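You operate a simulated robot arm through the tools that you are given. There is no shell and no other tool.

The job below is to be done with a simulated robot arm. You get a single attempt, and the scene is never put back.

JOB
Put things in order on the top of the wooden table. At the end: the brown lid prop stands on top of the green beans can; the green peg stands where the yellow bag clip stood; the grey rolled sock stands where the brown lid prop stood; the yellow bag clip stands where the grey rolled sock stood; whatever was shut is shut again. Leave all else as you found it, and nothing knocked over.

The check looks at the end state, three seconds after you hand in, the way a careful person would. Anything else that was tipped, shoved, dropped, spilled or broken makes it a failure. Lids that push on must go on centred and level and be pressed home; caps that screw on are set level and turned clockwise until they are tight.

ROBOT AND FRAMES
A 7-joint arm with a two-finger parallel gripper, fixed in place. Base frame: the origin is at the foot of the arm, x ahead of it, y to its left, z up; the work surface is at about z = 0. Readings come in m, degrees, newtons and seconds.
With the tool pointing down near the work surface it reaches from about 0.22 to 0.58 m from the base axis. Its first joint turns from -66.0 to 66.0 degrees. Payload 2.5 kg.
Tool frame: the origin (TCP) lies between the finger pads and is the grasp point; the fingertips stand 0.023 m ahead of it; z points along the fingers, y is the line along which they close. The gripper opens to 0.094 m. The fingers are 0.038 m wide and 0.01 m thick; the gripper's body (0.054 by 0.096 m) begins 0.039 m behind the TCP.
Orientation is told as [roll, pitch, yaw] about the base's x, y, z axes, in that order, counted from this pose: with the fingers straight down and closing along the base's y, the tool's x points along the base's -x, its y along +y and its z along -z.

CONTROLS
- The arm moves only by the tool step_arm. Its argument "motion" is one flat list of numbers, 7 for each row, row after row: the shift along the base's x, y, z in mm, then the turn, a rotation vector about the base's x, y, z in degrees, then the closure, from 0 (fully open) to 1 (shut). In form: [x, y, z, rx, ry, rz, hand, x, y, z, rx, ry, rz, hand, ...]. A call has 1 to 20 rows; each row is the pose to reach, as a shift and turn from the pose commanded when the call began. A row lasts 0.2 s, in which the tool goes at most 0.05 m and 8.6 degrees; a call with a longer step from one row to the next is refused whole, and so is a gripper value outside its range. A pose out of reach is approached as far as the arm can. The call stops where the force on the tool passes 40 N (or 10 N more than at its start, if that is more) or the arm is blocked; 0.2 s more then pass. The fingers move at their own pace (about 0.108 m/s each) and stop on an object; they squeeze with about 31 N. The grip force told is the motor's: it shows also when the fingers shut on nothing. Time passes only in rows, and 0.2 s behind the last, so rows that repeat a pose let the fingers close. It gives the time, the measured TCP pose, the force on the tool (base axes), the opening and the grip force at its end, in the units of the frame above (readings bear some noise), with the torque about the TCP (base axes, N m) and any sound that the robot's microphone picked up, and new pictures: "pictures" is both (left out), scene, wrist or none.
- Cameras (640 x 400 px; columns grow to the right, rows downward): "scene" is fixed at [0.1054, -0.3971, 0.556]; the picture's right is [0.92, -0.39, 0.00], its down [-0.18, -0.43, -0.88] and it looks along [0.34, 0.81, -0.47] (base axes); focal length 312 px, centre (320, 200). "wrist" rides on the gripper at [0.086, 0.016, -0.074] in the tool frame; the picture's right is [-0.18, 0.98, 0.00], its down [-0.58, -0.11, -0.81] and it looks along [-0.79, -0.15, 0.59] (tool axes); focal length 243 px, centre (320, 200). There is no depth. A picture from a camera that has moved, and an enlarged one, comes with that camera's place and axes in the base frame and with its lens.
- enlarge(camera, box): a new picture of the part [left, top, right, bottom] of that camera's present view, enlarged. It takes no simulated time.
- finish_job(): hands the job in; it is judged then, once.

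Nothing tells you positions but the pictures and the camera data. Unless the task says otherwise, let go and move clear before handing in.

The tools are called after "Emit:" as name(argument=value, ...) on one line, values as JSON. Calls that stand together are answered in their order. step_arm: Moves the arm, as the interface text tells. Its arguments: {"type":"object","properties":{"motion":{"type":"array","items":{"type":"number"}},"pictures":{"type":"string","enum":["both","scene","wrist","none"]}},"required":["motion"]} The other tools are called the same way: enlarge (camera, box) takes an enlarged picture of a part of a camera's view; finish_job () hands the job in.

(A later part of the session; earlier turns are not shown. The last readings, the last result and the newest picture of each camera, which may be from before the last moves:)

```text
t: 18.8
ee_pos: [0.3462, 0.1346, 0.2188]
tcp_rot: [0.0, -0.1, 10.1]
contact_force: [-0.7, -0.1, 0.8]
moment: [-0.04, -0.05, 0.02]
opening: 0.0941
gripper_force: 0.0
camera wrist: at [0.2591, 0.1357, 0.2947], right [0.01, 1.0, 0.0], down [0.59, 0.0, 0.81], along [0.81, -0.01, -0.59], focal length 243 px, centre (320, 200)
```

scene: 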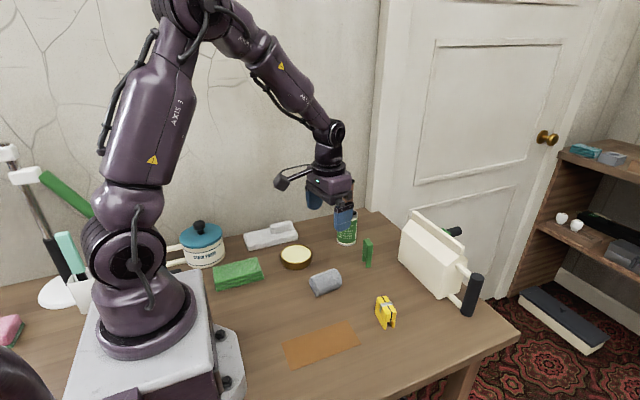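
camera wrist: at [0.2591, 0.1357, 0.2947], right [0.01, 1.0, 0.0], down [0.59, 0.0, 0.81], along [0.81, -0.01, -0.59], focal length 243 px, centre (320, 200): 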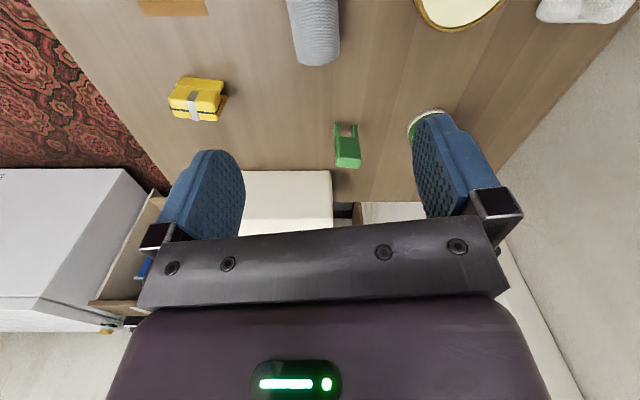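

The sock is nearly below the tool, but its near end is out of view. I'll back off 60 mm for a full view.

Emit:
step_arm(motion=[-20, 0, 0, 0, 0, 0, 0, -45, 0, 5, 0, 0, 0, 0, -60, 0, 10, 0, 0, 0, 0], pictures="both")

Emit:
enlarge(camera="wrist", box=[250, 0, 400, 120])

Emit:
enlarge(camera="wrist", box=[160, 60, 260, 140])

Emit:
enlarge(camera="wrist", box=[310, 90, 390, 170])

Emit:
enlarge(camera="scene", box=[290, 160, 400, 290])

```text
t: 19.6
ee_pos: [0.2857, 0.1347, 0.2287]
tcp_rot: [0.0, 0.0, 10.1]
contact_force: [-0.1, -0.5, 0.4]
moment: [0.02, -0.03, -0.02]
opening: 0.0941
gripper_force: 0.0
camera wrist: at [0.1981, 0.1354, 0.3039], right [0.01, 1.0, 0.0], down [0.59, 0.0, 0.81], along [0.81, -0.01, -0.59], focal length 243 px, centre (320, 200)
```

scene: 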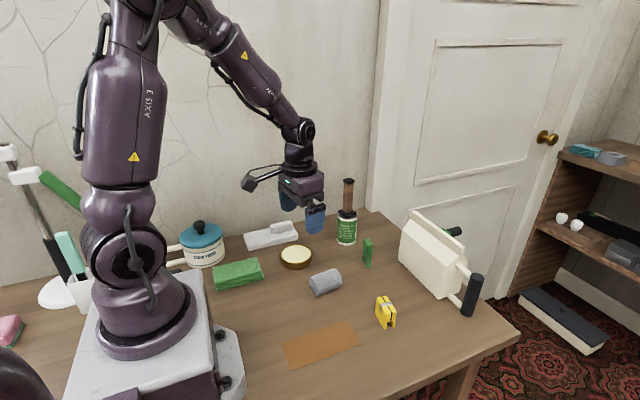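
wrist: 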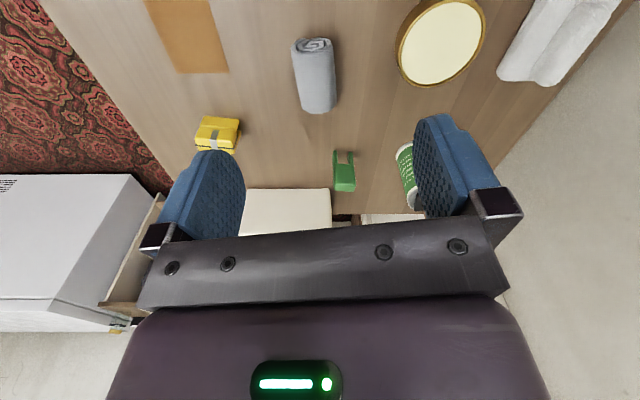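

```text
3.33 times, centred on (325, 60) of wrist
camera zoom: at [0.1981, 0.1354, 0.3039], right [0.01, 1.0, 0.0], down [0.59, 0.0, 0.81], along [0.81, -0.01, -0.59], focal length 809 px, centre (303, 667)
```

zoom: 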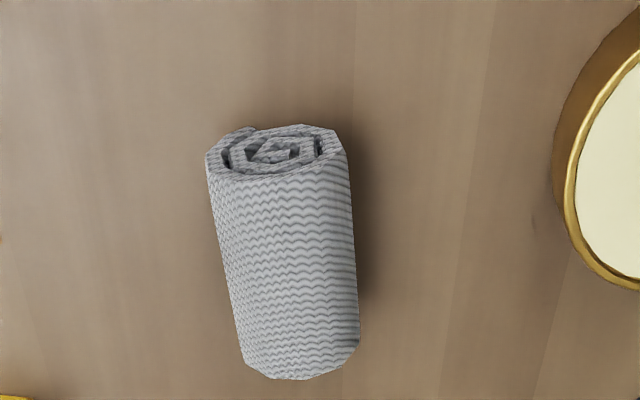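

```text
5.00 times, centred on (210, 100) of wrist
camera zoom: at [0.1981, 0.1354, 0.3039], right [0.01, 1.0, 0.0], down [0.59, 0.0, 0.81], along [0.81, -0.01, -0.59], focal length 1213 px, centre (870, 700)
```

zoom: 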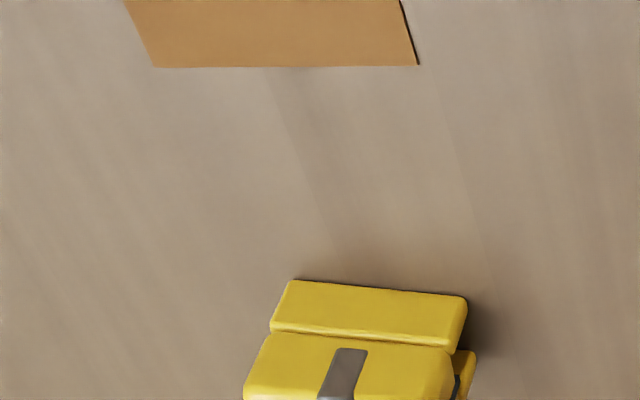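

```text
5.00 times, centred on (350, 130) of wrist
camera zoom: at [0.1981, 0.1354, 0.3039], right [0.01, 1.0, 0.0], down [0.59, 0.0, 0.81], along [0.81, -0.01, -0.59], focal length 1213 px, centre (170, 550)
```

zoom: 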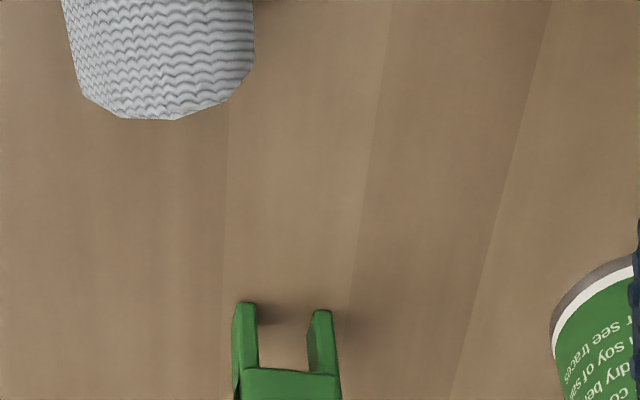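

```text
3.08 times, centred on (345, 225) of scene
camera zoom: at [0.1054, -0.3971, 0.556], right [0.92, -0.39, 0.0], down [-0.18, -0.43, -0.88], along [0.34, 0.81, -0.47], focal length 959 px, centre (243, 123)
```

zoom: 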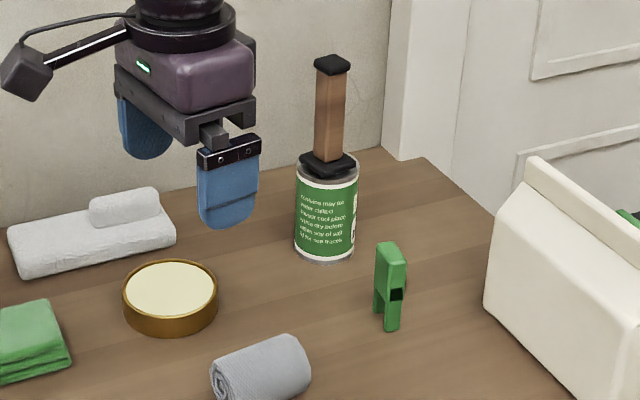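

The prop is standing on the can. The sock's centre is about (0.343, 0.131), 44 mm in diameter, 70 mm long and yawed about 7°. I'll move above it and check the alignment before the final descent.

Emit:
step_arm(motion=[20, -1.5, -10, 0, 0, -1, 0, 45, -3, -35, 0, 0, -2, 0, 57.4, -3.7, -70, 0, 0, -2.5, 0, 57.4, -3.7, -105, 0, 0, -2.5, 0, 57.4, -3.7, -130, 0, 0, -2.5, 0], pictures="both")

Emit:
enlarge(camera="wrist", box=[200, 0, 460, 180])

```text
t: 20.8
ee_pos: [0.342, 0.1306, 0.0988]
tcp_rot: [0.1, 0.0, 7.8]
contact_force: [-0.2, -0.5, 0.5]
moment: [-0.03, 0.01, 0.01]
opening: 0.0941
gripper_force: 0.1
camera wrist: at [0.2553, 0.1358, 0.1744], right [0.05, 1.0, 0.0], down [0.59, -0.03, 0.81], along [0.81, -0.04, -0.59], focal length 243 px, centre (320, 200)
```

scene: 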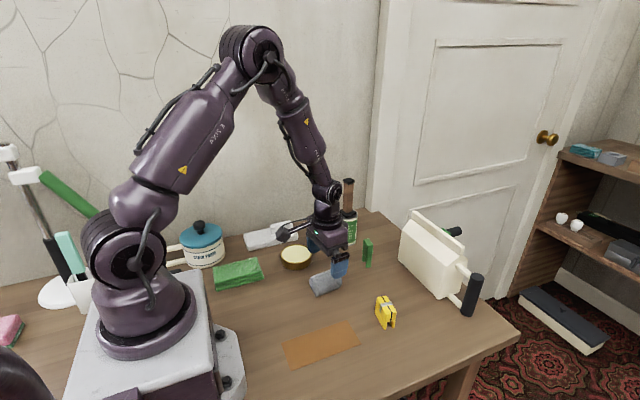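
wrist: 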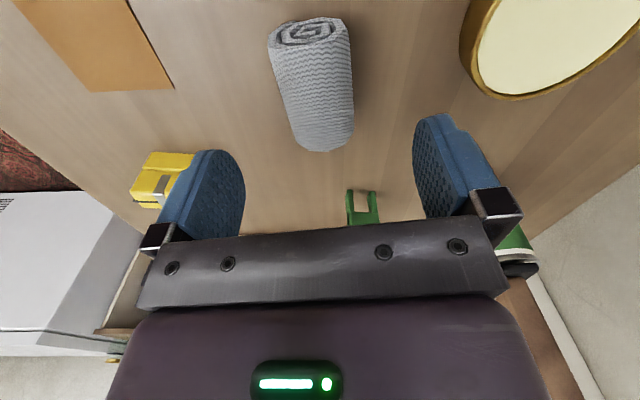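

```text
2.22 times, centred on (330, 90) of wrist
camera zoom: at [0.2553, 0.1358, 0.1744], right [0.05, 1.0, 0.0], down [0.59, -0.03, 0.81], along [0.81, -0.04, -0.59], focal length 539 px, centre (298, 444)
```

zoom: 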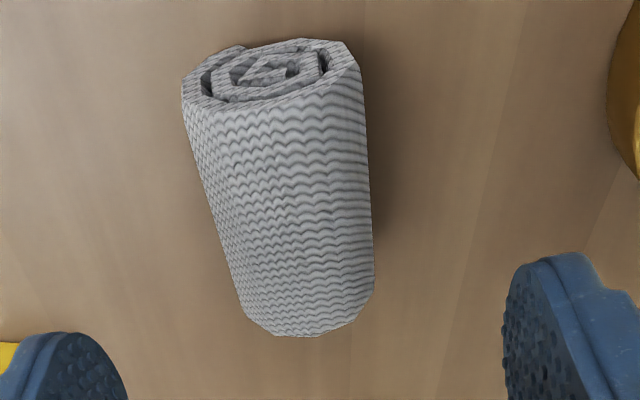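

The sock is well placed between the fingers. I'll make a small correction, descend, and close on it.

Emit:
step_arm(motion=[0, -1.3, -20, 0, 0, -1.6, 0, 0, -1.3, -45, 0, 0, -1.6, 0, 0, -1.3, -62, 0, 0, -1.6, 0, 0, -1.3, -71, 0, 0, -1.6, 0, 0, -1.3, -71, 0, 0, -1.6, 0, 0, -1.3, -71, 0, 0, -1.6, 0.3, 0, -1.3, -71, 0, 0, -1.6, 0.6, 0, -1.3, -71, 0, 0, -1.6, 1, 0, -1.3, -71, 0, 0, -1.6, 1], pictures="both")

```text
t: 22.8
ee_pos: [0.3422, 0.1299, 0.028]
tcp_rot: [0.1, 0.0, 6.3]
contact_force: [-0.2, -0.6, 0.9]
moment: [-0.02, 0.01, 0.02]
opening: 0.0437
gripper_force: 31.0
camera wrist: at [0.2548, 0.138, 0.1029], right [0.08, 1.0, 0.0], down [0.59, -0.05, 0.81], along [0.8, -0.06, -0.59], focal length 243 px, centre (320, 200)
```

scene: 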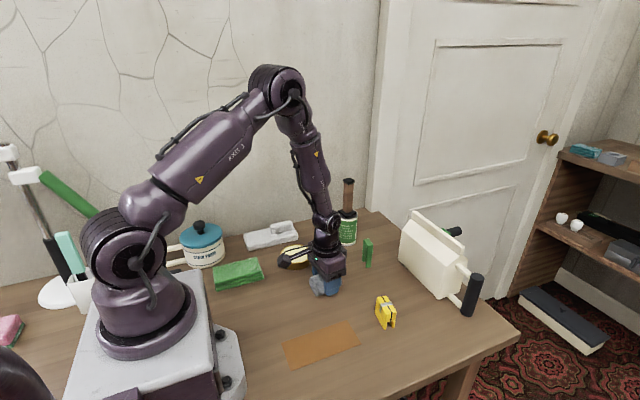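
wrist: 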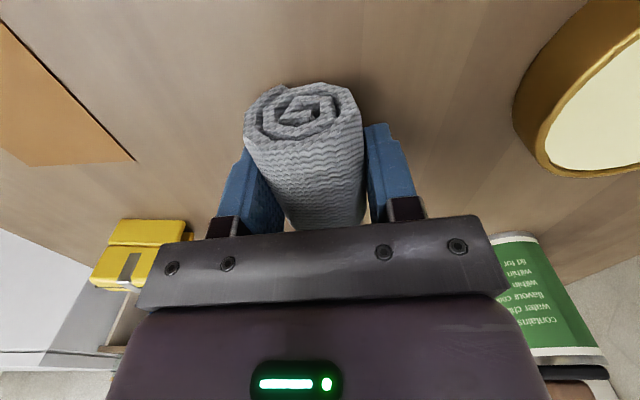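

The sock is gripped at 43.7 mm. I'll lift it, carry it over to the prop's former place at (0.320, -0.049), and look before lowering.

Emit:
step_arm(motion=[0, 0, 5, 0, 0, 0, 1, 0, 0, 25, 0, 0, 0, 1, 0, 0, 55, 0, 0, 0, 1, 0, 0, 82, 0, 0, 0, 1, -2, -15, 91, 0, 0, 0, 1, -6, -48, 91, 0, 0, 0, 1, -11, -86, 91, 0, 0, 0, 1, -16, -124, 91, 0, 0, 0, 1, -20, -157, 91, 0, 0, 0, 1, -22, -174, 91, 0, 0, 0, 1, -22, -179.5, 85, 0, 0, 0, 1], pictures="both")

Emit:
enlarge(camera="scene", box=[270, 240, 410, 380])

```text
t: 25.2
ee_pos: [0.322, -0.0507, 0.1145]
tcp_rot: [0.0, 0.0, 6.3]
contact_force: [-0.6, -0.3, -1.2]
moment: [0.0, 0.03, -0.01]
opening: 0.0435
gripper_force: 30.6
camera wrist: at [0.2348, -0.0413, 0.1894], right [0.08, 1.0, 0.0], down [0.59, -0.05, 0.81], along [0.8, -0.06, -0.59], focal length 243 px, centre (320, 200)
```

scene: 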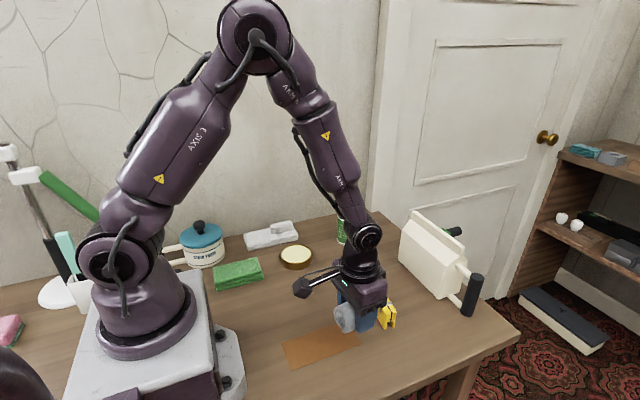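
wrist: 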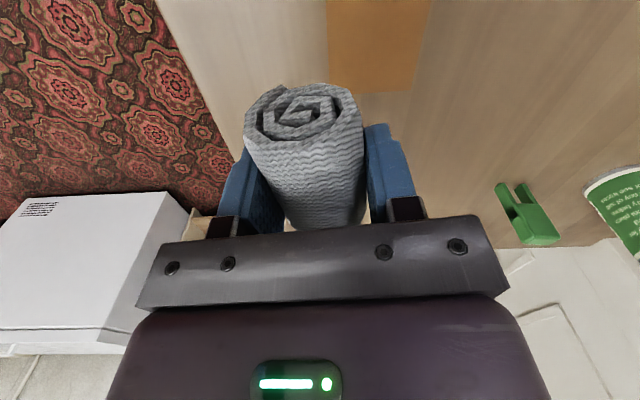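

```text
2.86 times, centred on (340, 310) of scene
camera zoom: at [0.1054, -0.3971, 0.556], right [0.92, -0.39, 0.0], down [-0.18, -0.43, -0.88], along [0.34, 0.81, -0.47], focal length 890 px, centre (263, -114)
```

zoom: 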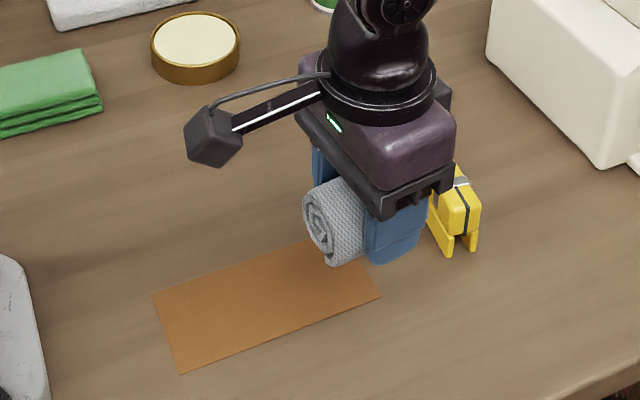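

I'm over the target within 2 mm. I'll lower to just above the table, then gently to contact.

Emit:
step_arm(motion=[-2, -0.9, -25, 0, 0, 0, 1, -2, -0.9, -55, 0, 0, 0, 1, -2, -0.9, -75, 0, 0, 0, 1, -2, -0.9, -82, 0, 0, 0, 1, -2, -0.9, -84, 0, 0, 0, 1, -2, -0.9, -85, 0, 0, 0, 1, -2, -0.9, -85, 0, 0, 0, 1], pictures="both")

Emit:
enlarge(camera="scene", box=[290, 280, 410, 380])

```text
t: 26.8
ee_pos: [0.3193, -0.0496, 0.0292]
tcp_rot: [0.0, 0.0, 6.2]
contact_force: [0.6, -0.3, -0.2]
moment: [0.0, 0.02, -0.02]
opening: 0.0438
gripper_force: 31.2
camera wrist: at [0.232, -0.0425, 0.1038], right [0.08, 1.0, 0.0], down [0.59, -0.05, 0.81], along [0.8, -0.06, -0.59], focal length 243 px, centre (320, 200)
```

scene: 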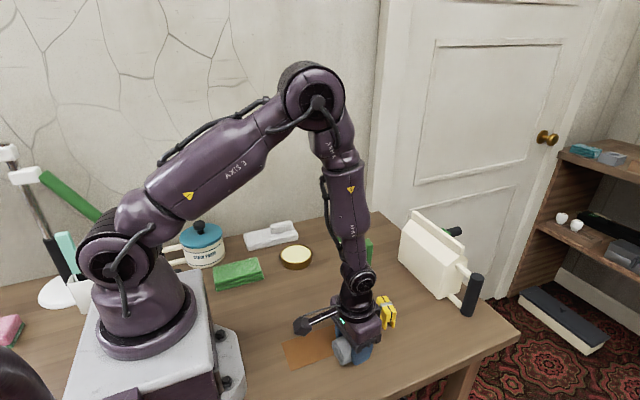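
wrist: 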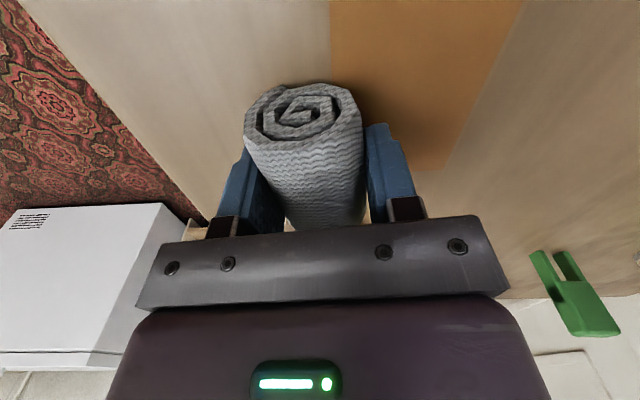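

```text
4.00 times, centred on (350, 330) of scene
camera zoom: at [0.1054, -0.3971, 0.556], right [0.92, -0.39, 0.0], down [-0.18, -0.43, -0.88], along [0.34, 0.81, -0.47], focal length 1247 px, centre (200, -320)
```

zoom: 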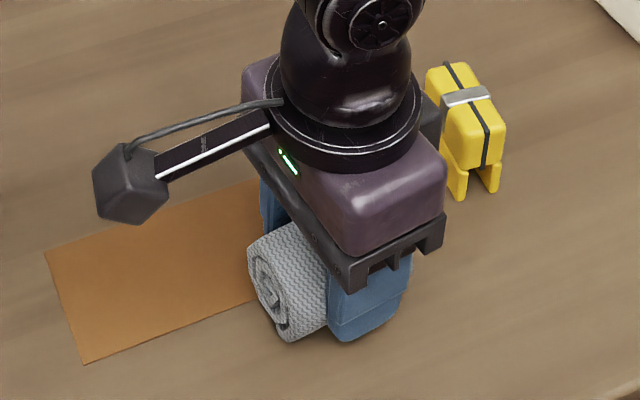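

About 1 mm remains to the resting height. I'll lower that and open slowly.

Emit:
step_arm(motion=[0, 0, -0.5, 0, 0, 0, 1, 0, 0, -0.9, 0, 0, 0, 1, 0, 0, -0.9, 0, 0, 0, 1], pictures="none")

```text
t: 27.6
ee_pos: [0.3182, -0.0511, 0.0274]
tcp_rot: [0.0, 0.0, 6.2]
contact_force: [0.3, 0.4, 0.0]
moment: [0.02, 0.01, 0.02]
opening: 0.0435
gripper_force: 30.8
```

The force shows the sock's weight now rests on the table. Opening slowly.

Emit:
step_arm(motion=[0, 0, 0, 0, 0, 0, 0.53, 0, 0, 0, 0, 0, 0, 0.5, 0, 0, 0, 0, 0, 0, 0.46, 0, 0, 0, 0, 0, 0, 0.4, 0, 0, 0, 0, 0, 0, 0.3, 0, 0, 0, 0, 0, 0, 0.15, 0, 0, 0, 0, 0, 0, 0.05], pictures="wrist")

```text
t: 29.2
ee_pos: [0.3189, -0.0501, 0.0272]
tcp_rot: [0.0, 0.1, 6.2]
contact_force: [0.5, -0.6, -0.3]
moment: [0.02, 0.01, 0.01]
opening: 0.0893
gripper_force: 0.1
camera wrist: at [0.232, -0.0423, 0.1027], right [0.08, 1.0, 0.0], down [0.59, -0.05, 0.81], along [0.8, -0.06, -0.59], focal length 243 px, centre (320, 200)
```

wrist: 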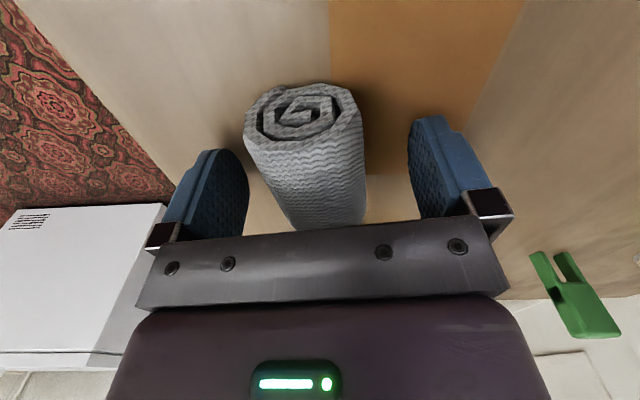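

The sock is in place and didn't roll. I'll rise and look at it and at the yellow clip.

Emit:
step_arm(motion=[0, 0, 10, 0, 0, 0, 0, 0, 0, 35, 0, 0, 0, 0, 0, 0, 75, 0, 0, 0, 0, 0, 0, 115, 0, 0, 0, 0, 10, 10, 145, 0, 0, -2, 0, 30, 25, 165, 0, 0, -5, 0, 45, 38, 170, 0, 0, -8, 0], pictures="both")

Emit:
enlarge(camera="wrist", box=[260, 20, 400, 120])

Emit:
enlarge(camera="scene", box=[290, 280, 410, 380])

```text
t: 30.8
ee_pos: [0.3641, -0.0112, 0.1962]
tcp_rot: [0.0, 0.0, -1.9]
contact_force: [0.1, 1.3, 0.7]
moment: [-0.02, -0.01, 0.0]
opening: 0.094
gripper_force: 0.0
camera wrist: at [0.2793, 0.0084, 0.2721], right [0.22, 0.98, 0.0], down [0.58, -0.13, 0.81], along [0.79, -0.17, -0.59], focal length 243 px, centre (320, 200)
```

scene: 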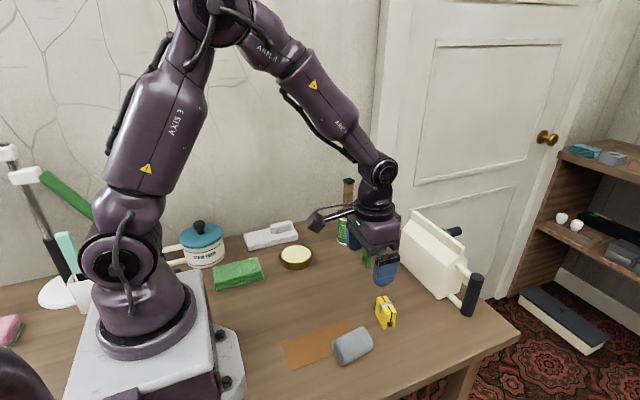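
wrist: 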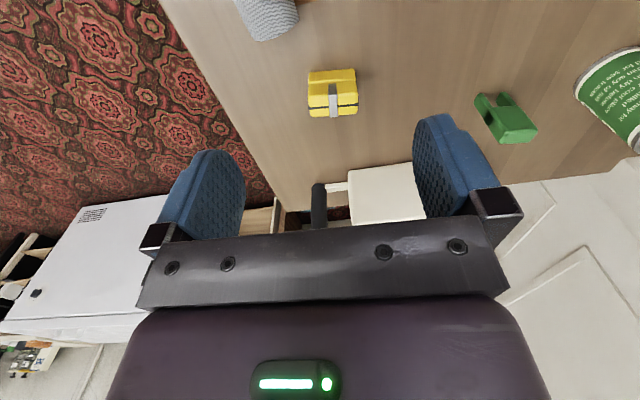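

```text
4.00 times, centred on (330, 70) of wrist
camera zoom: at [0.2793, 0.0084, 0.2721], right [0.22, 0.98, 0.0], down [0.58, -0.13, 0.81], along [0.79, -0.17, -0.59], focal length 970 px, centre (280, 720)
```

zoom: 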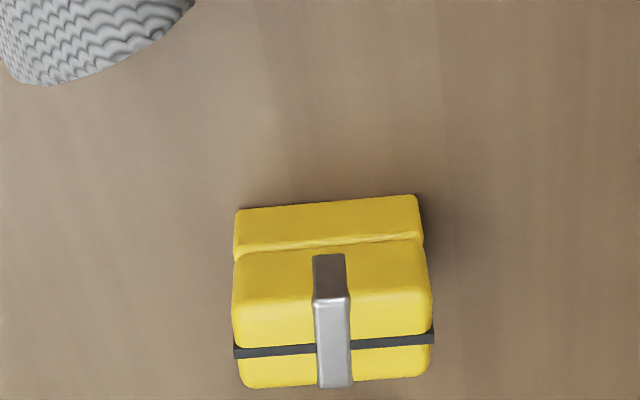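

```text
4.00 times, centred on (350, 330) of scene
camera zoom: at [0.1054, -0.3971, 0.556], right [0.92, -0.39, 0.0], down [-0.18, -0.43, -0.88], along [0.34, 0.81, -0.47], focal length 1247 px, centre (200, -320)
```

zoom: 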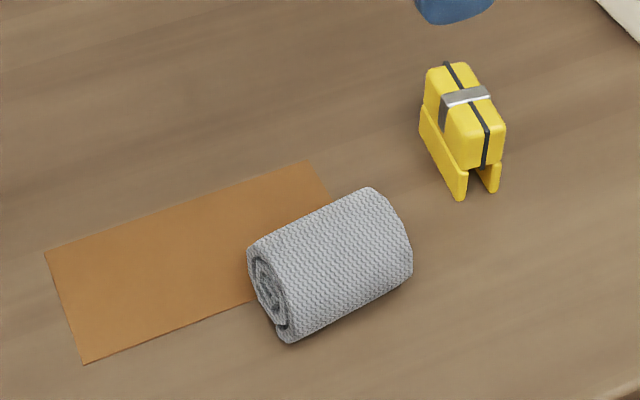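

The sock rests where the prop stood, and the mat is undisturbed. The clip is centred about (0.421, -0.009), 50 × 22 mm, 0.051 m tall and yawed about -7.5°. I'll go above it and check.

Emit:
step_arm(motion=[18, 0.5, -15, 0, 0, -2, 0, 40, 1, -45, 0, 0, -4, 0, 56.5, 1.6, -75, 0, 0, -5.6, 0, 56.5, 1.6, -98, 0, 0, -5.6, 0], pictures="both")

Emit:
enlarge(camera="wrist", box=[240, 20, 400, 140])

```text
t: 31.8
ee_pos: [0.4194, -0.0081, 0.1]
tcp_rot: [0.1, 0.0, -7.5]
contact_force: [0.0, 0.2, 0.2]
moment: [-0.01, -0.02, 0.0]
opening: 0.0937
gripper_force: 0.1
camera wrist: at [0.3368, 0.019, 0.1742], right [0.31, 0.95, 0.0], down [0.56, -0.18, 0.81], along [0.77, -0.25, -0.59], focal length 243 px, centre (320, 200)
```

scene: 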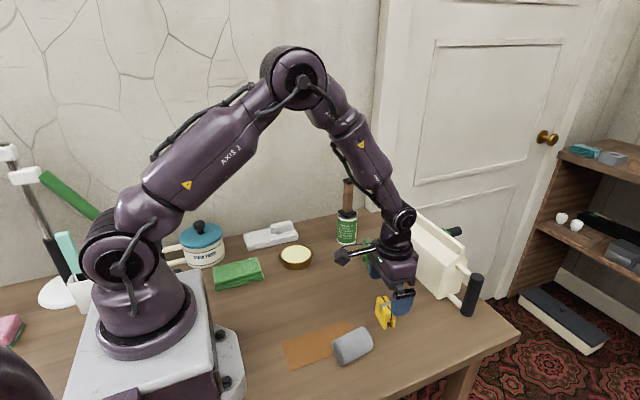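
wrist: 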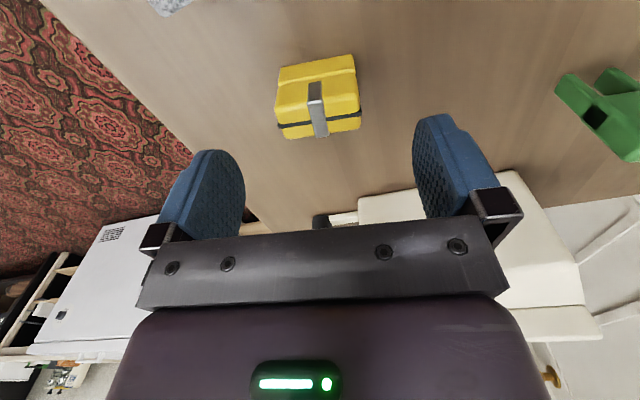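

```text
3.33 times, centred on (320, 80) of wrist
camera zoom: at [0.3368, 0.019, 0.1742], right [0.31, 0.95, 0.0], down [0.56, -0.18, 0.81], along [0.77, -0.25, -0.59], focal length 809 px, centre (320, 600)
```

zoom: 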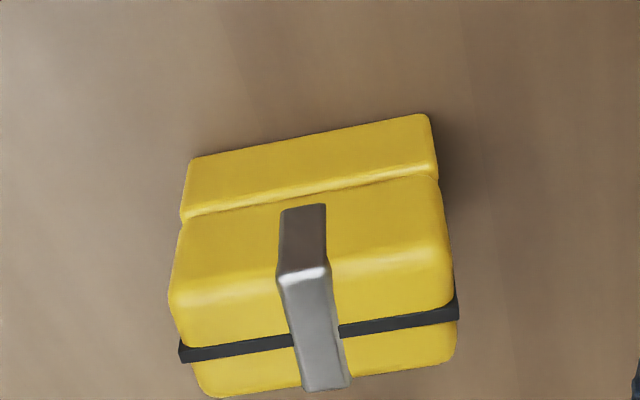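

The clip is aligned with the fingers to within 1 mm. I'll descend and close on its ends.

Emit:
step_arm(motion=[0.6, -0.9, -25, 0, 0, -0.3, 0, 0.6, -0.9, -50, 0, 0, -0.3, 0, 0.6, -0.9, -65, 0, 0, -0.3, 0, 0.6, -0.9, -70, 0, 0, -0.3, 0, 0.6, -0.9, -70, 0, 0, -0.3, 0, 0.6, -0.9, -70, 0, 0, -0.3, 0.25, 0.6, -0.9, -70, 0, 0, -0.3, 0.4, 0.6, -0.9, -70, 0, 0, -0.3, 0.6, 0.6, -0.9, -70, 0, 0, -0.3, 1, 0.6, -0.9, -70, 0, 0, -0.3, 1], pictures="both")

Emit:
enlarge(camera="wrist", box=[200, 80, 440, 240])

Emit:
enlarge(camera="scene", box=[340, 230, 440, 350])

```text
t: 34.0
ee_pos: [0.4216, -0.0094, 0.0283]
tcp_rot: [0.0, 0.0, -7.7]
contact_force: [-0.1, -0.2, 0.3]
moment: [-0.01, 0.01, -0.02]
opening: 0.0495
gripper_force: 30.9
camera wrist: at [0.3387, 0.0184, 0.1043], right [0.31, 0.95, 0.0], down [0.56, -0.19, 0.81], along [0.77, -0.25, -0.59], focal length 243 px, centre (320, 200)
```

scene: 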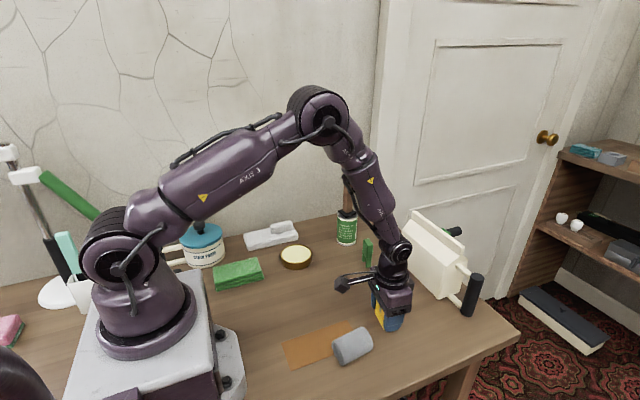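
wrist: 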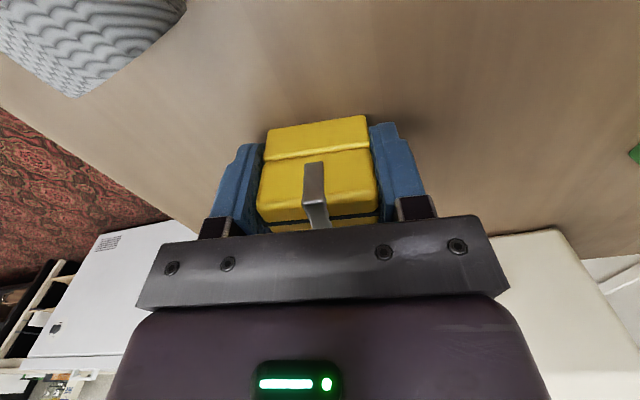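

```text
2.50 times, centred on (320, 160) of wrist
camera zoom: at [0.3387, 0.0184, 0.1043], right [0.31, 0.95, 0.0], down [0.56, -0.19, 0.81], along [0.77, -0.25, -0.59], focal length 606 px, centre (320, 300)
```

zoom: 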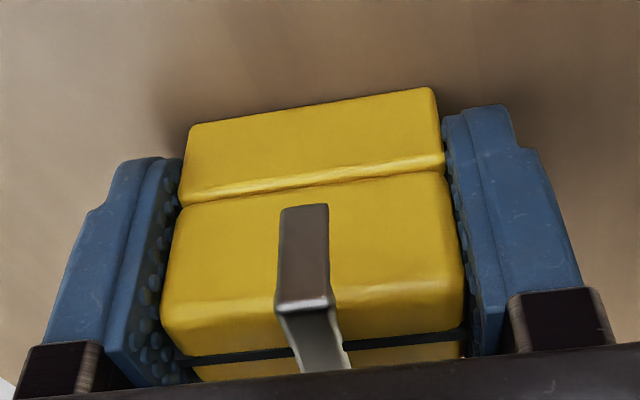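

```text
3.33 times, centred on (390, 290) of scene
camera zoom: at [0.1054, -0.3971, 0.556], right [0.92, -0.39, 0.0], down [-0.18, -0.43, -0.88], along [0.34, 0.81, -0.47], focal length 1039 px, centre (87, -100)
```

zoom: 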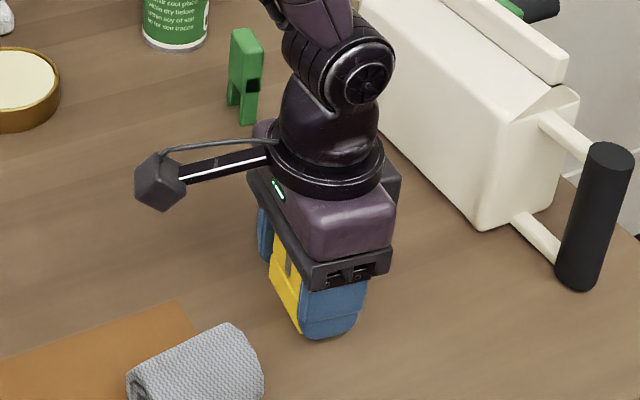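

The clip is gripped squarely at 49.5 mm. I'll lift it and carry it to the sock's former place at (0.3425, 0.1305).

Emit:
step_arm(motion=[0, 0, 5, 0, 0, 0, 1, 0, 0, 25, 0, 0, 0, 1, 0, 0, 55, 0, 0, 0, 1, 0, 0, 75, 0, 0, 0, 1, -8, 14, 80, 0, 0, 0, 1, -24, 43, 80, 0, 0, 0, 1, -43, 76, 80, 0, 0, 0, 1, -62, 110, 80, 0, 0, 0, 1, -74, 132, 80, 0, 0, 0, 1, -78.5, 139.6, 75, 0, 0, 0, 1, -78.5, 139.6, 60, 0, 0, 0, 1], pictures="both")

Emit:
enlarge(camera="scene", box=[270, 220, 410, 340])

```text
t: 36.4
ee_pos: [0.3417, 0.1281, 0.0892]
tcp_rot: [-0.1, 0.0, -7.7]
contact_force: [-0.5, 0.4, -0.4]
moment: [-0.03, 0.0, 0.01]
opening: 0.0494
gripper_force: 30.9
camera wrist: at [0.2594, 0.157, 0.1631], right [0.31, 0.95, 0.0], down [0.56, -0.19, 0.81], along [0.76, -0.25, -0.59], focal length 243 px, centre (320, 200)
```

scene: 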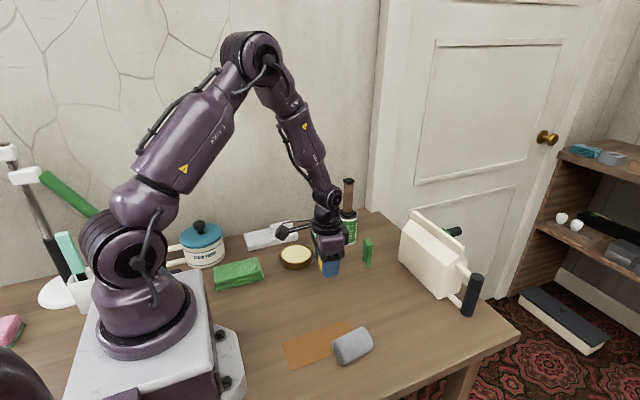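
wrist: 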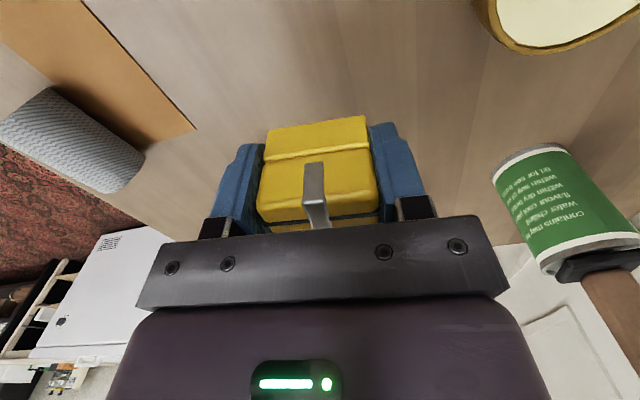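

```text
3.33 times, centred on (340, 280) of scene
camera zoom: at [0.1054, -0.3971, 0.556], right [0.92, -0.39, 0.0], down [-0.18, -0.43, -0.88], along [0.34, 0.81, -0.47], focal length 1039 px, centre (253, -67)
```

zoom: 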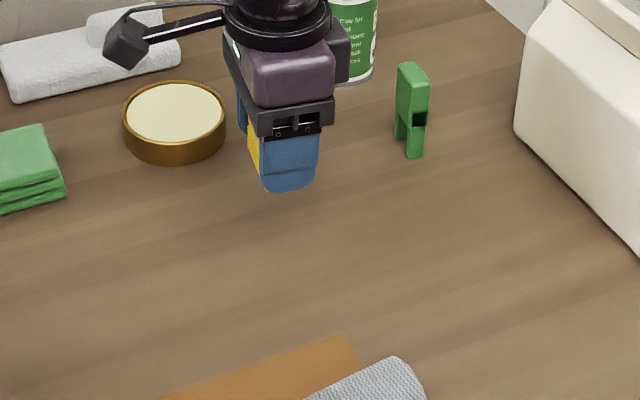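

The clip is over the target. I'll lower it to just above the table, then to contact.

Emit:
step_arm(motion=[0.6, 1, -20, 0, 0, 0, 1, 0.6, 1, -42, 0, 0, 0, 1, 0.6, 1, -54, 0, 0, 0, 1, 0.6, 1, -57.5, 0, 0, 0, 1, 0.6, 1, -58.5, 0, 0, 0, 1, 0.6, 1, -58.5, 0, 0, 0, 1], pictures="wrist")

```text
t: 37.8
ee_pos: [0.3439, 0.1293, 0.0306]
tcp_rot: [-0.1, -0.1, -7.8]
contact_force: [0.0, 0.4, -0.2]
moment: [0.0, 0.0, 0.0]
opening: 0.0493
gripper_force: 31.0
camera wrist: at [0.2609, 0.1578, 0.106], right [0.32, 0.95, 0.0], down [0.56, -0.19, 0.81], along [0.77, -0.25, -0.59], focal length 243 px, centre (320, 200)
```

wrist: 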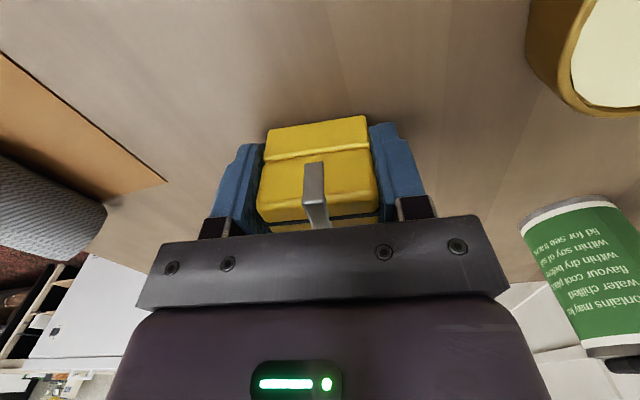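

Emit:
step_arm(motion=[-0.8, 0.2, -0.7, 0, 0, 0, 1, -0.8, 0.2, -1.3, 0, 0, 0, 1, -0.8, 0.2, -1.6, 0, 0, 0, 1], pictures="wrist")

```text
t: 38.6
ee_pos: [0.3419, 0.1294, 0.0293]
tcp_rot: [0.0, 0.0, -7.7]
contact_force: [-0.3, -0.8, 0.0]
moment: [0.01, 0.04, -0.02]
opening: 0.0492
gripper_force: 30.6
camera wrist: at [0.2597, 0.1578, 0.105], right [0.31, 0.95, 0.0], down [0.56, -0.19, 0.81], along [0.77, -0.25, -0.59], focal length 243 px, centre (320, 200)
```

wrist: 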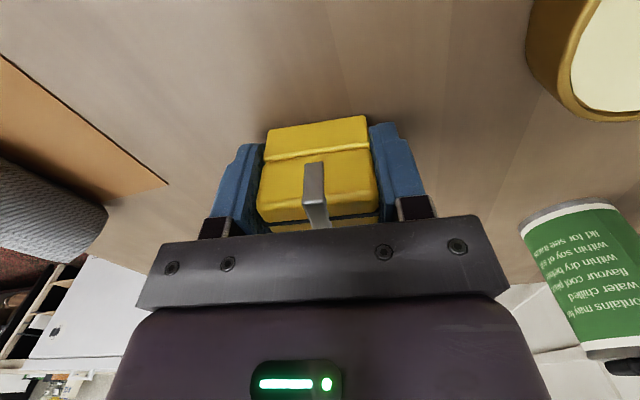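

Emit:
step_arm(motion=[0, 0, -0.4, 0, 0, 0, 1, 0, 0, -0.7, 0, 0, 0, 1], pictures="none")

```text
t: 39.2
ee_pos: [0.342, 0.1279, 0.0293]
tcp_rot: [0.0, 0.0, -7.8]
contact_force: [0.4, 0.2, 3.2]
moment: [-0.02, 0.0, 0.02]
opening: 0.0493
gripper_force: 30.9
```

Light contact at 3 N means the clip stands on the table. I'll open slowly and check it.

Emit:
step_arm(motion=[0, 0, 0, 0, 0, 0, 0.47, 0, 0, 0, 0, 0, 0, 0.44, 0, 0, 0, 0, 0, 0, 0.4, 0, 0, 0, 0, 0, 0, 0.3, 0, 0, 0, 0, 0, 0, 0.15, 0, 0, 0, 0, 0, 0, 0, 0, 0, 0, 0, 0, 0, 0], pictures="wrist")

```text
t: 40.8
ee_pos: [0.3408, 0.1292, 0.0293]
tcp_rot: [0.0, -0.1, -7.7]
contact_force: [0.3, -0.1, -0.3]
moment: [-0.03, 0.02, -0.01]
opening: 0.0937
gripper_force: 0.1
camera wrist: at [0.2594, 0.1581, 0.1041], right [0.31, 0.95, 0.0], down [0.56, -0.19, 0.81], along [0.77, -0.25, -0.59], focal length 243 px, centre (320, 200)
```

wrist: 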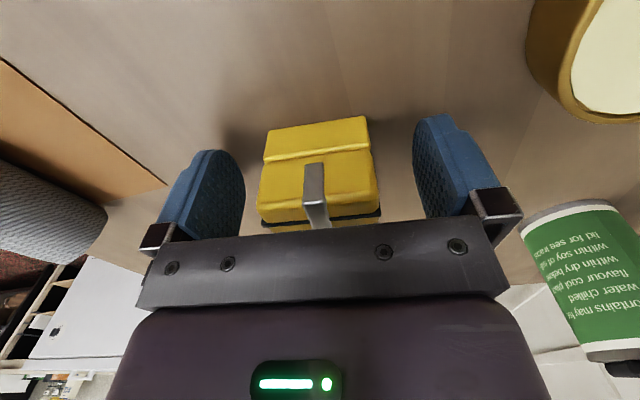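

The clip stands where the sock was. I'll rise and approach the green peg for a closer look.

Emit:
step_arm(motion=[0, 0, 10, 0, 0, 0, 0, 0, 0, 35, 0, 0, 0, 0, 0, 0, 75, 0, 0, 0, 0, 0, 0, 115, 0, 0, 0, 0, 15, 8, 145, 0, 0, 0, 0, 40, 22, 165, 0, 0, 0, 0, 65, 34, 170, 0, 0, 0, 0, 80, 40, 170, 0, 0, 0, 0], pictures="both")

Emit:
enlarge(camera="wrist", box=[260, 20, 400, 140])

Emit:
enlarge(camera="scene", box=[290, 170, 400, 310])

```text
t: 42.6
ee_pos: [0.4237, 0.1702, 0.1999]
tcp_rot: [0.1, -0.1, -7.7]
contact_force: [-0.7, -0.7, -0.4]
moment: [-0.01, -0.01, 0.0]
opening: 0.0941
gripper_force: 0.2
camera wrist: at [0.3407, 0.1987, 0.2746], right [0.31, 0.95, 0.0], down [0.56, -0.19, 0.81], along [0.76, -0.25, -0.59], focal length 243 px, centre (320, 200)
```

scene: 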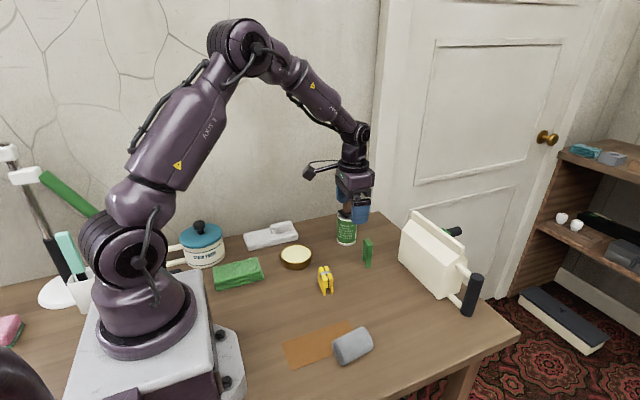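
wrist: 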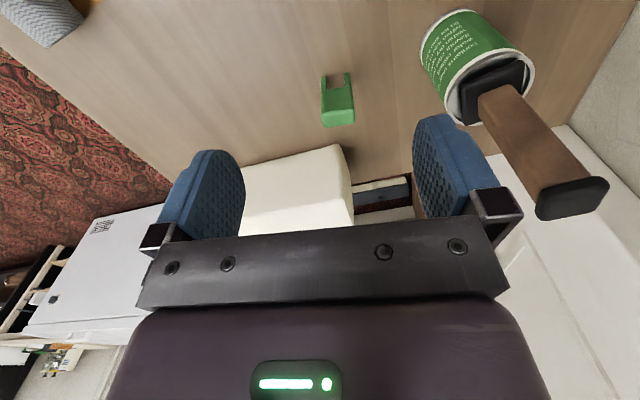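

```text
3.33 times, centred on (330, 80) of wrist
camera zoom: at [0.3407, 0.1987, 0.2746], right [0.31, 0.95, 0.0], down [0.56, -0.19, 0.81], along [0.76, -0.25, -0.59], focal length 809 px, centre (287, 600)
```

zoom: 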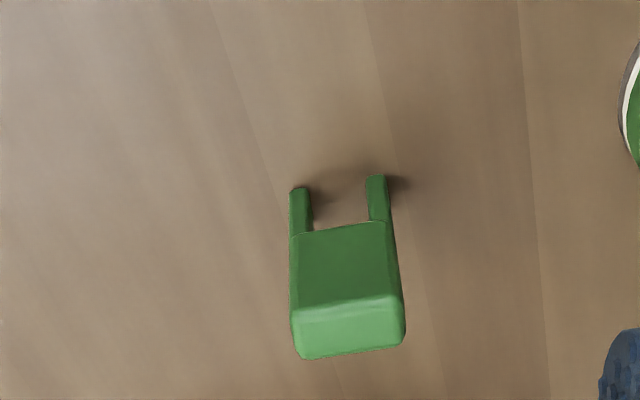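

```text
2.86 times, centred on (345, 240) of scene
camera zoom: at [0.1054, -0.3971, 0.556], right [0.92, -0.39, 0.0], down [-0.18, -0.43, -0.88], along [0.34, 0.81, -0.47], focal length 890 px, centre (249, 86)
```

zoom: 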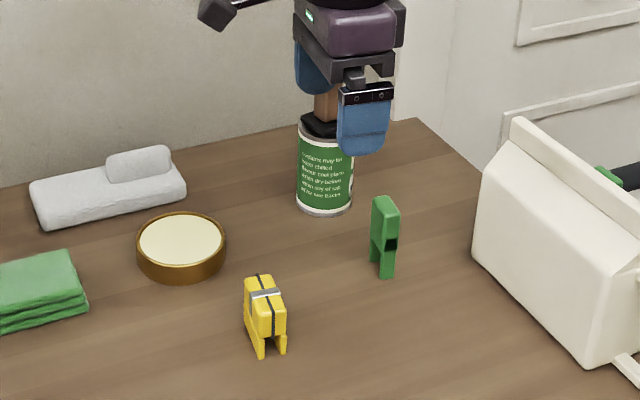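

The peg is centred about (0.4825, 0.171), 30 × 17 mm, about 0.072 m tall and yawed about -7.5°, the same as the tool. I'll move above it and check.

Emit:
step_arm(motion=[15, 0, -10, 0, 0, 0, 0, 38, 0, -30, 0, 0, 0, 0, 54, 0, -52, 0, 0, 0, 0, 58.5, 0, -68, 0, 0, 0, 0, 58.5, 0, -70, 0, 0, 0, 0], pictures="both")

Emit:
enlarge(camera="wrist", box=[240, 0, 400, 140])

```text
t: 43.8
ee_pos: [0.4806, 0.1688, 0.1275]
tcp_rot: [0.0, -0.1, -7.6]
contact_force: [-0.4, -0.4, -0.5]
moment: [-0.03, -0.01, 0.02]
opening: 0.0939
gripper_force: 0.1
camera wrist: at [0.3989, 0.1987, 0.2036], right [0.31, 0.95, 0.0], down [0.56, -0.19, 0.81], along [0.77, -0.25, -0.59], focal length 243 px, centre (320, 200)
```

scene: 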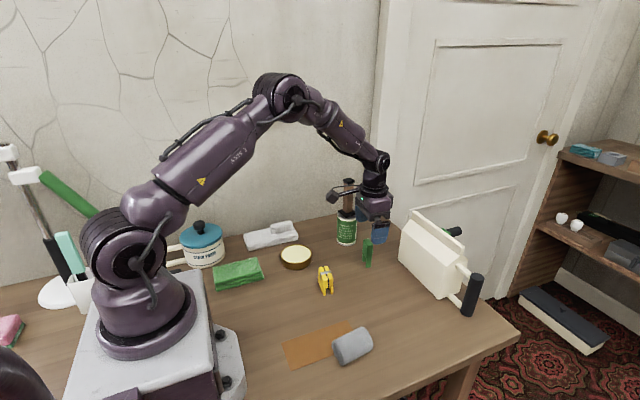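
wrist: 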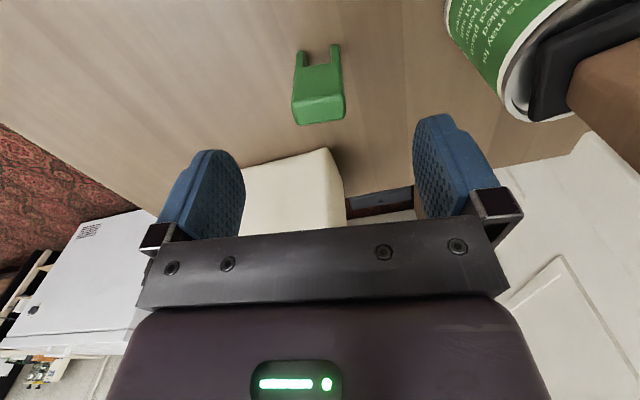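

```text
2.86 times, centred on (320, 70) of wrist
camera zoom: at [0.3989, 0.1987, 0.2036], right [0.31, 0.95, 0.0], down [0.56, -0.19, 0.81], along [0.77, -0.25, -0.59], focal length 693 px, centre (320, 571)
```

zoom: 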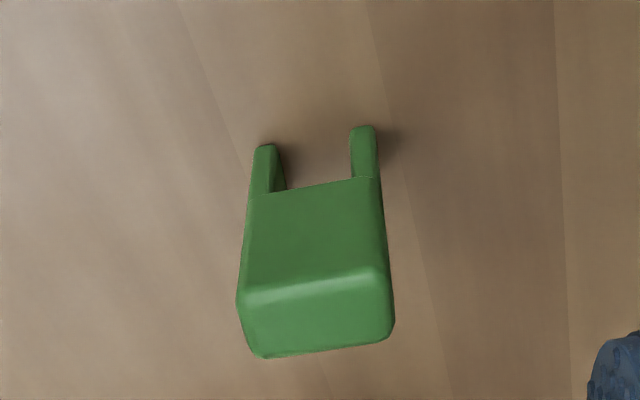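

The peg is centred within about 1 mm of the tool. I'll descend around it and close gently.

Emit:
step_arm(motion=[1, -0.8, -25, 0, 0, 0, 0, 1, -0.8, -55, 0, 0, 0, 0, 1, -0.8, -78, 0, 0, 0, 0, 1, -0.8, -86.5, 0, 0, 0, 0, 1, -0.8, -86.5, 0, 0, 0, 0, 1, -0.8, -86.5, 0, 0, 0, 0.3, 1, -0.8, -86.5, 0, 0, 0, 0.5, 1, -0.8, -86.5, 0, 0, 0, 0.62, 1, -0.8, -86.5, 0, 0, 0, 0.75, 1, -0.8, -86.5, 0, 0, 0, 1, 1, -0.8, -86.5, 0, 0, 0, 1], pictures="both")

Emit:
enlarge(camera="wrist", box=[220, 60, 420, 240])

Emit:
enlarge(camera="scene", box=[320, 170, 420, 290])

```text
t: 46.2
ee_pos: [0.4818, 0.1674, 0.0411]
tcp_rot: [0.0, 0.1, -7.6]
contact_force: [0.0, -0.1, 1.2]
moment: [-0.03, 0.0, -0.01]
opening: 0.0321
gripper_force: 30.5
camera wrist: at [0.3987, 0.1967, 0.1169], right [0.31, 0.95, 0.0], down [0.56, -0.19, 0.81], along [0.77, -0.25, -0.59], focal length 243 px, centre (320, 200)
```

scene: 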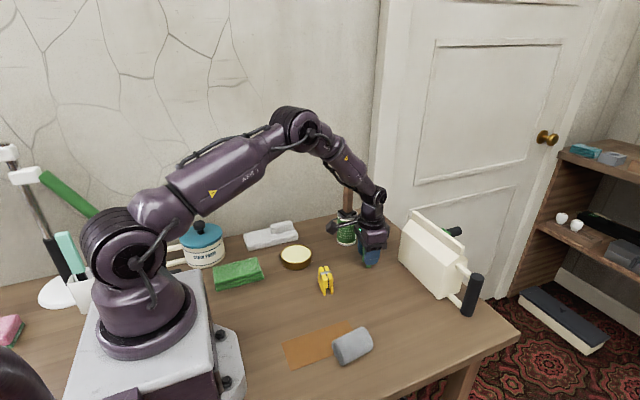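
wrist: 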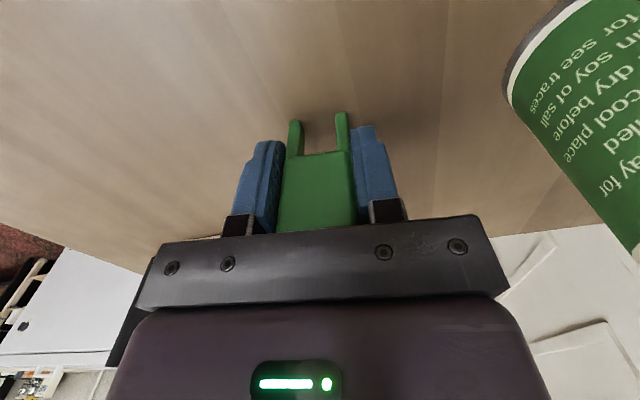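

```text
2.22 times, centred on (320, 150) of wrist
camera zoom: at [0.3987, 0.1967, 0.1169], right [0.31, 0.95, 0.0], down [0.56, -0.19, 0.81], along [0.77, -0.25, -0.59], focal length 539 px, centre (320, 311)
```

zoom: 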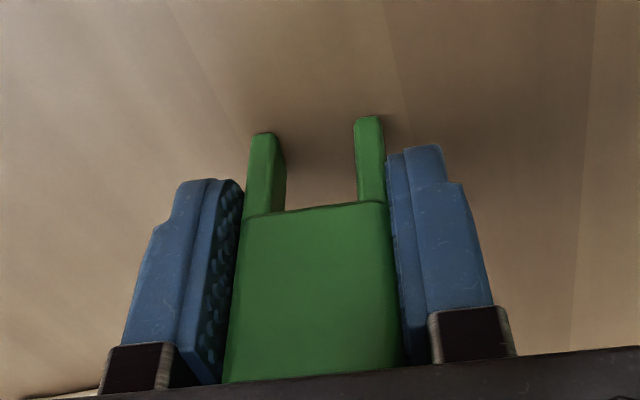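

```text
3.33 times, centred on (370, 230) of scene
camera zoom: at [0.1054, -0.3971, 0.556], right [0.92, -0.39, 0.0], down [-0.18, -0.43, -0.88], along [0.34, 0.81, -0.47], focal length 1039 px, centre (153, 100)
```

zoom: 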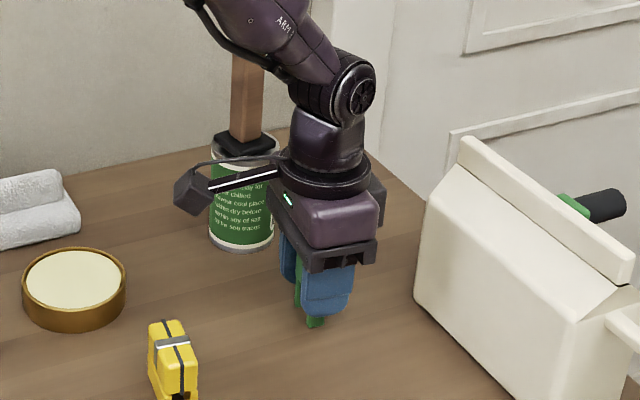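

The peg is held at 32 mm. I'll lift it and carry it to the clip's former place at (0.421, -0.009).

Emit:
step_arm(motion=[0, 0, 4, 0, 0, 0, 1, 0, 0, 20, 0, 0, 0, 1, 0, 0, 50, 0, 0, 0, 1, 0, 0, 75, 0, 0, 0, 1, -5, -14, 85, 0, 0, 0, 1, -16, -45, 85, 0, 0, 0, 1, -29, -82, 85, 0, 0, 0, 1, -43, -119, 85, 0, 0, 0, 1, -55, -152, 85, 0, 0, 0, 1, -62, -172, 80, 0, 0, 0, 1, -64, -178.4, 65, 0, 0, 0, 1], pictures="both")

Emit:
enlarge(camera="scene", box=[320, 230, 440, 350])

```text
t: 48.6
ee_pos: [0.4186, -0.0107, 0.1068]
tcp_rot: [-0.1, 0.1, -7.6]
contact_force: [-1.4, -0.5, -0.5]
moment: [0.03, -0.01, 0.03]
opening: 0.0322
gripper_force: 30.7
camera wrist: at [0.3351, 0.0179, 0.1821], right [0.31, 0.95, 0.0], down [0.56, -0.19, 0.81], along [0.77, -0.25, -0.59], focal length 243 px, centre (320, 200)
```

scene: 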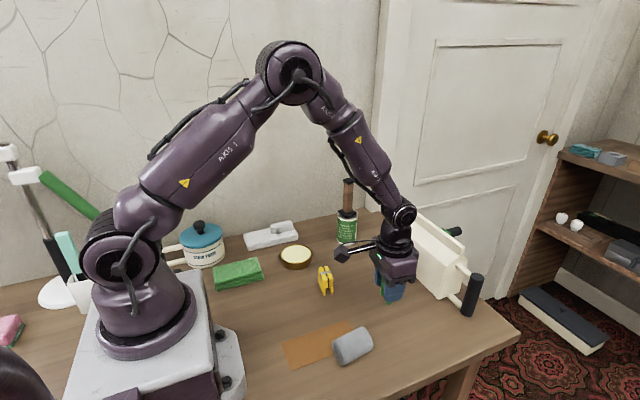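
wrist: 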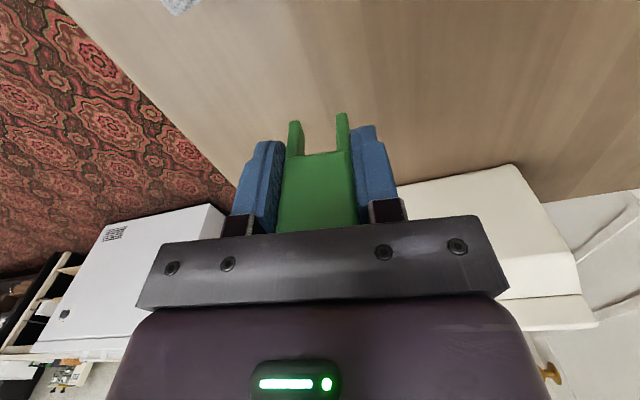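

```text
3.33 times, centred on (380, 290) of scene
camera zoom: at [0.1054, -0.3971, 0.556], right [0.92, -0.39, 0.0], down [-0.18, -0.43, -0.88], along [0.34, 0.81, -0.47], focal length 1039 px, centre (120, -100)
```

zoom: 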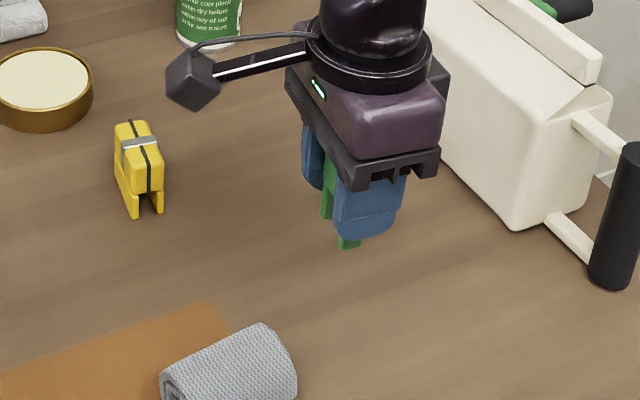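

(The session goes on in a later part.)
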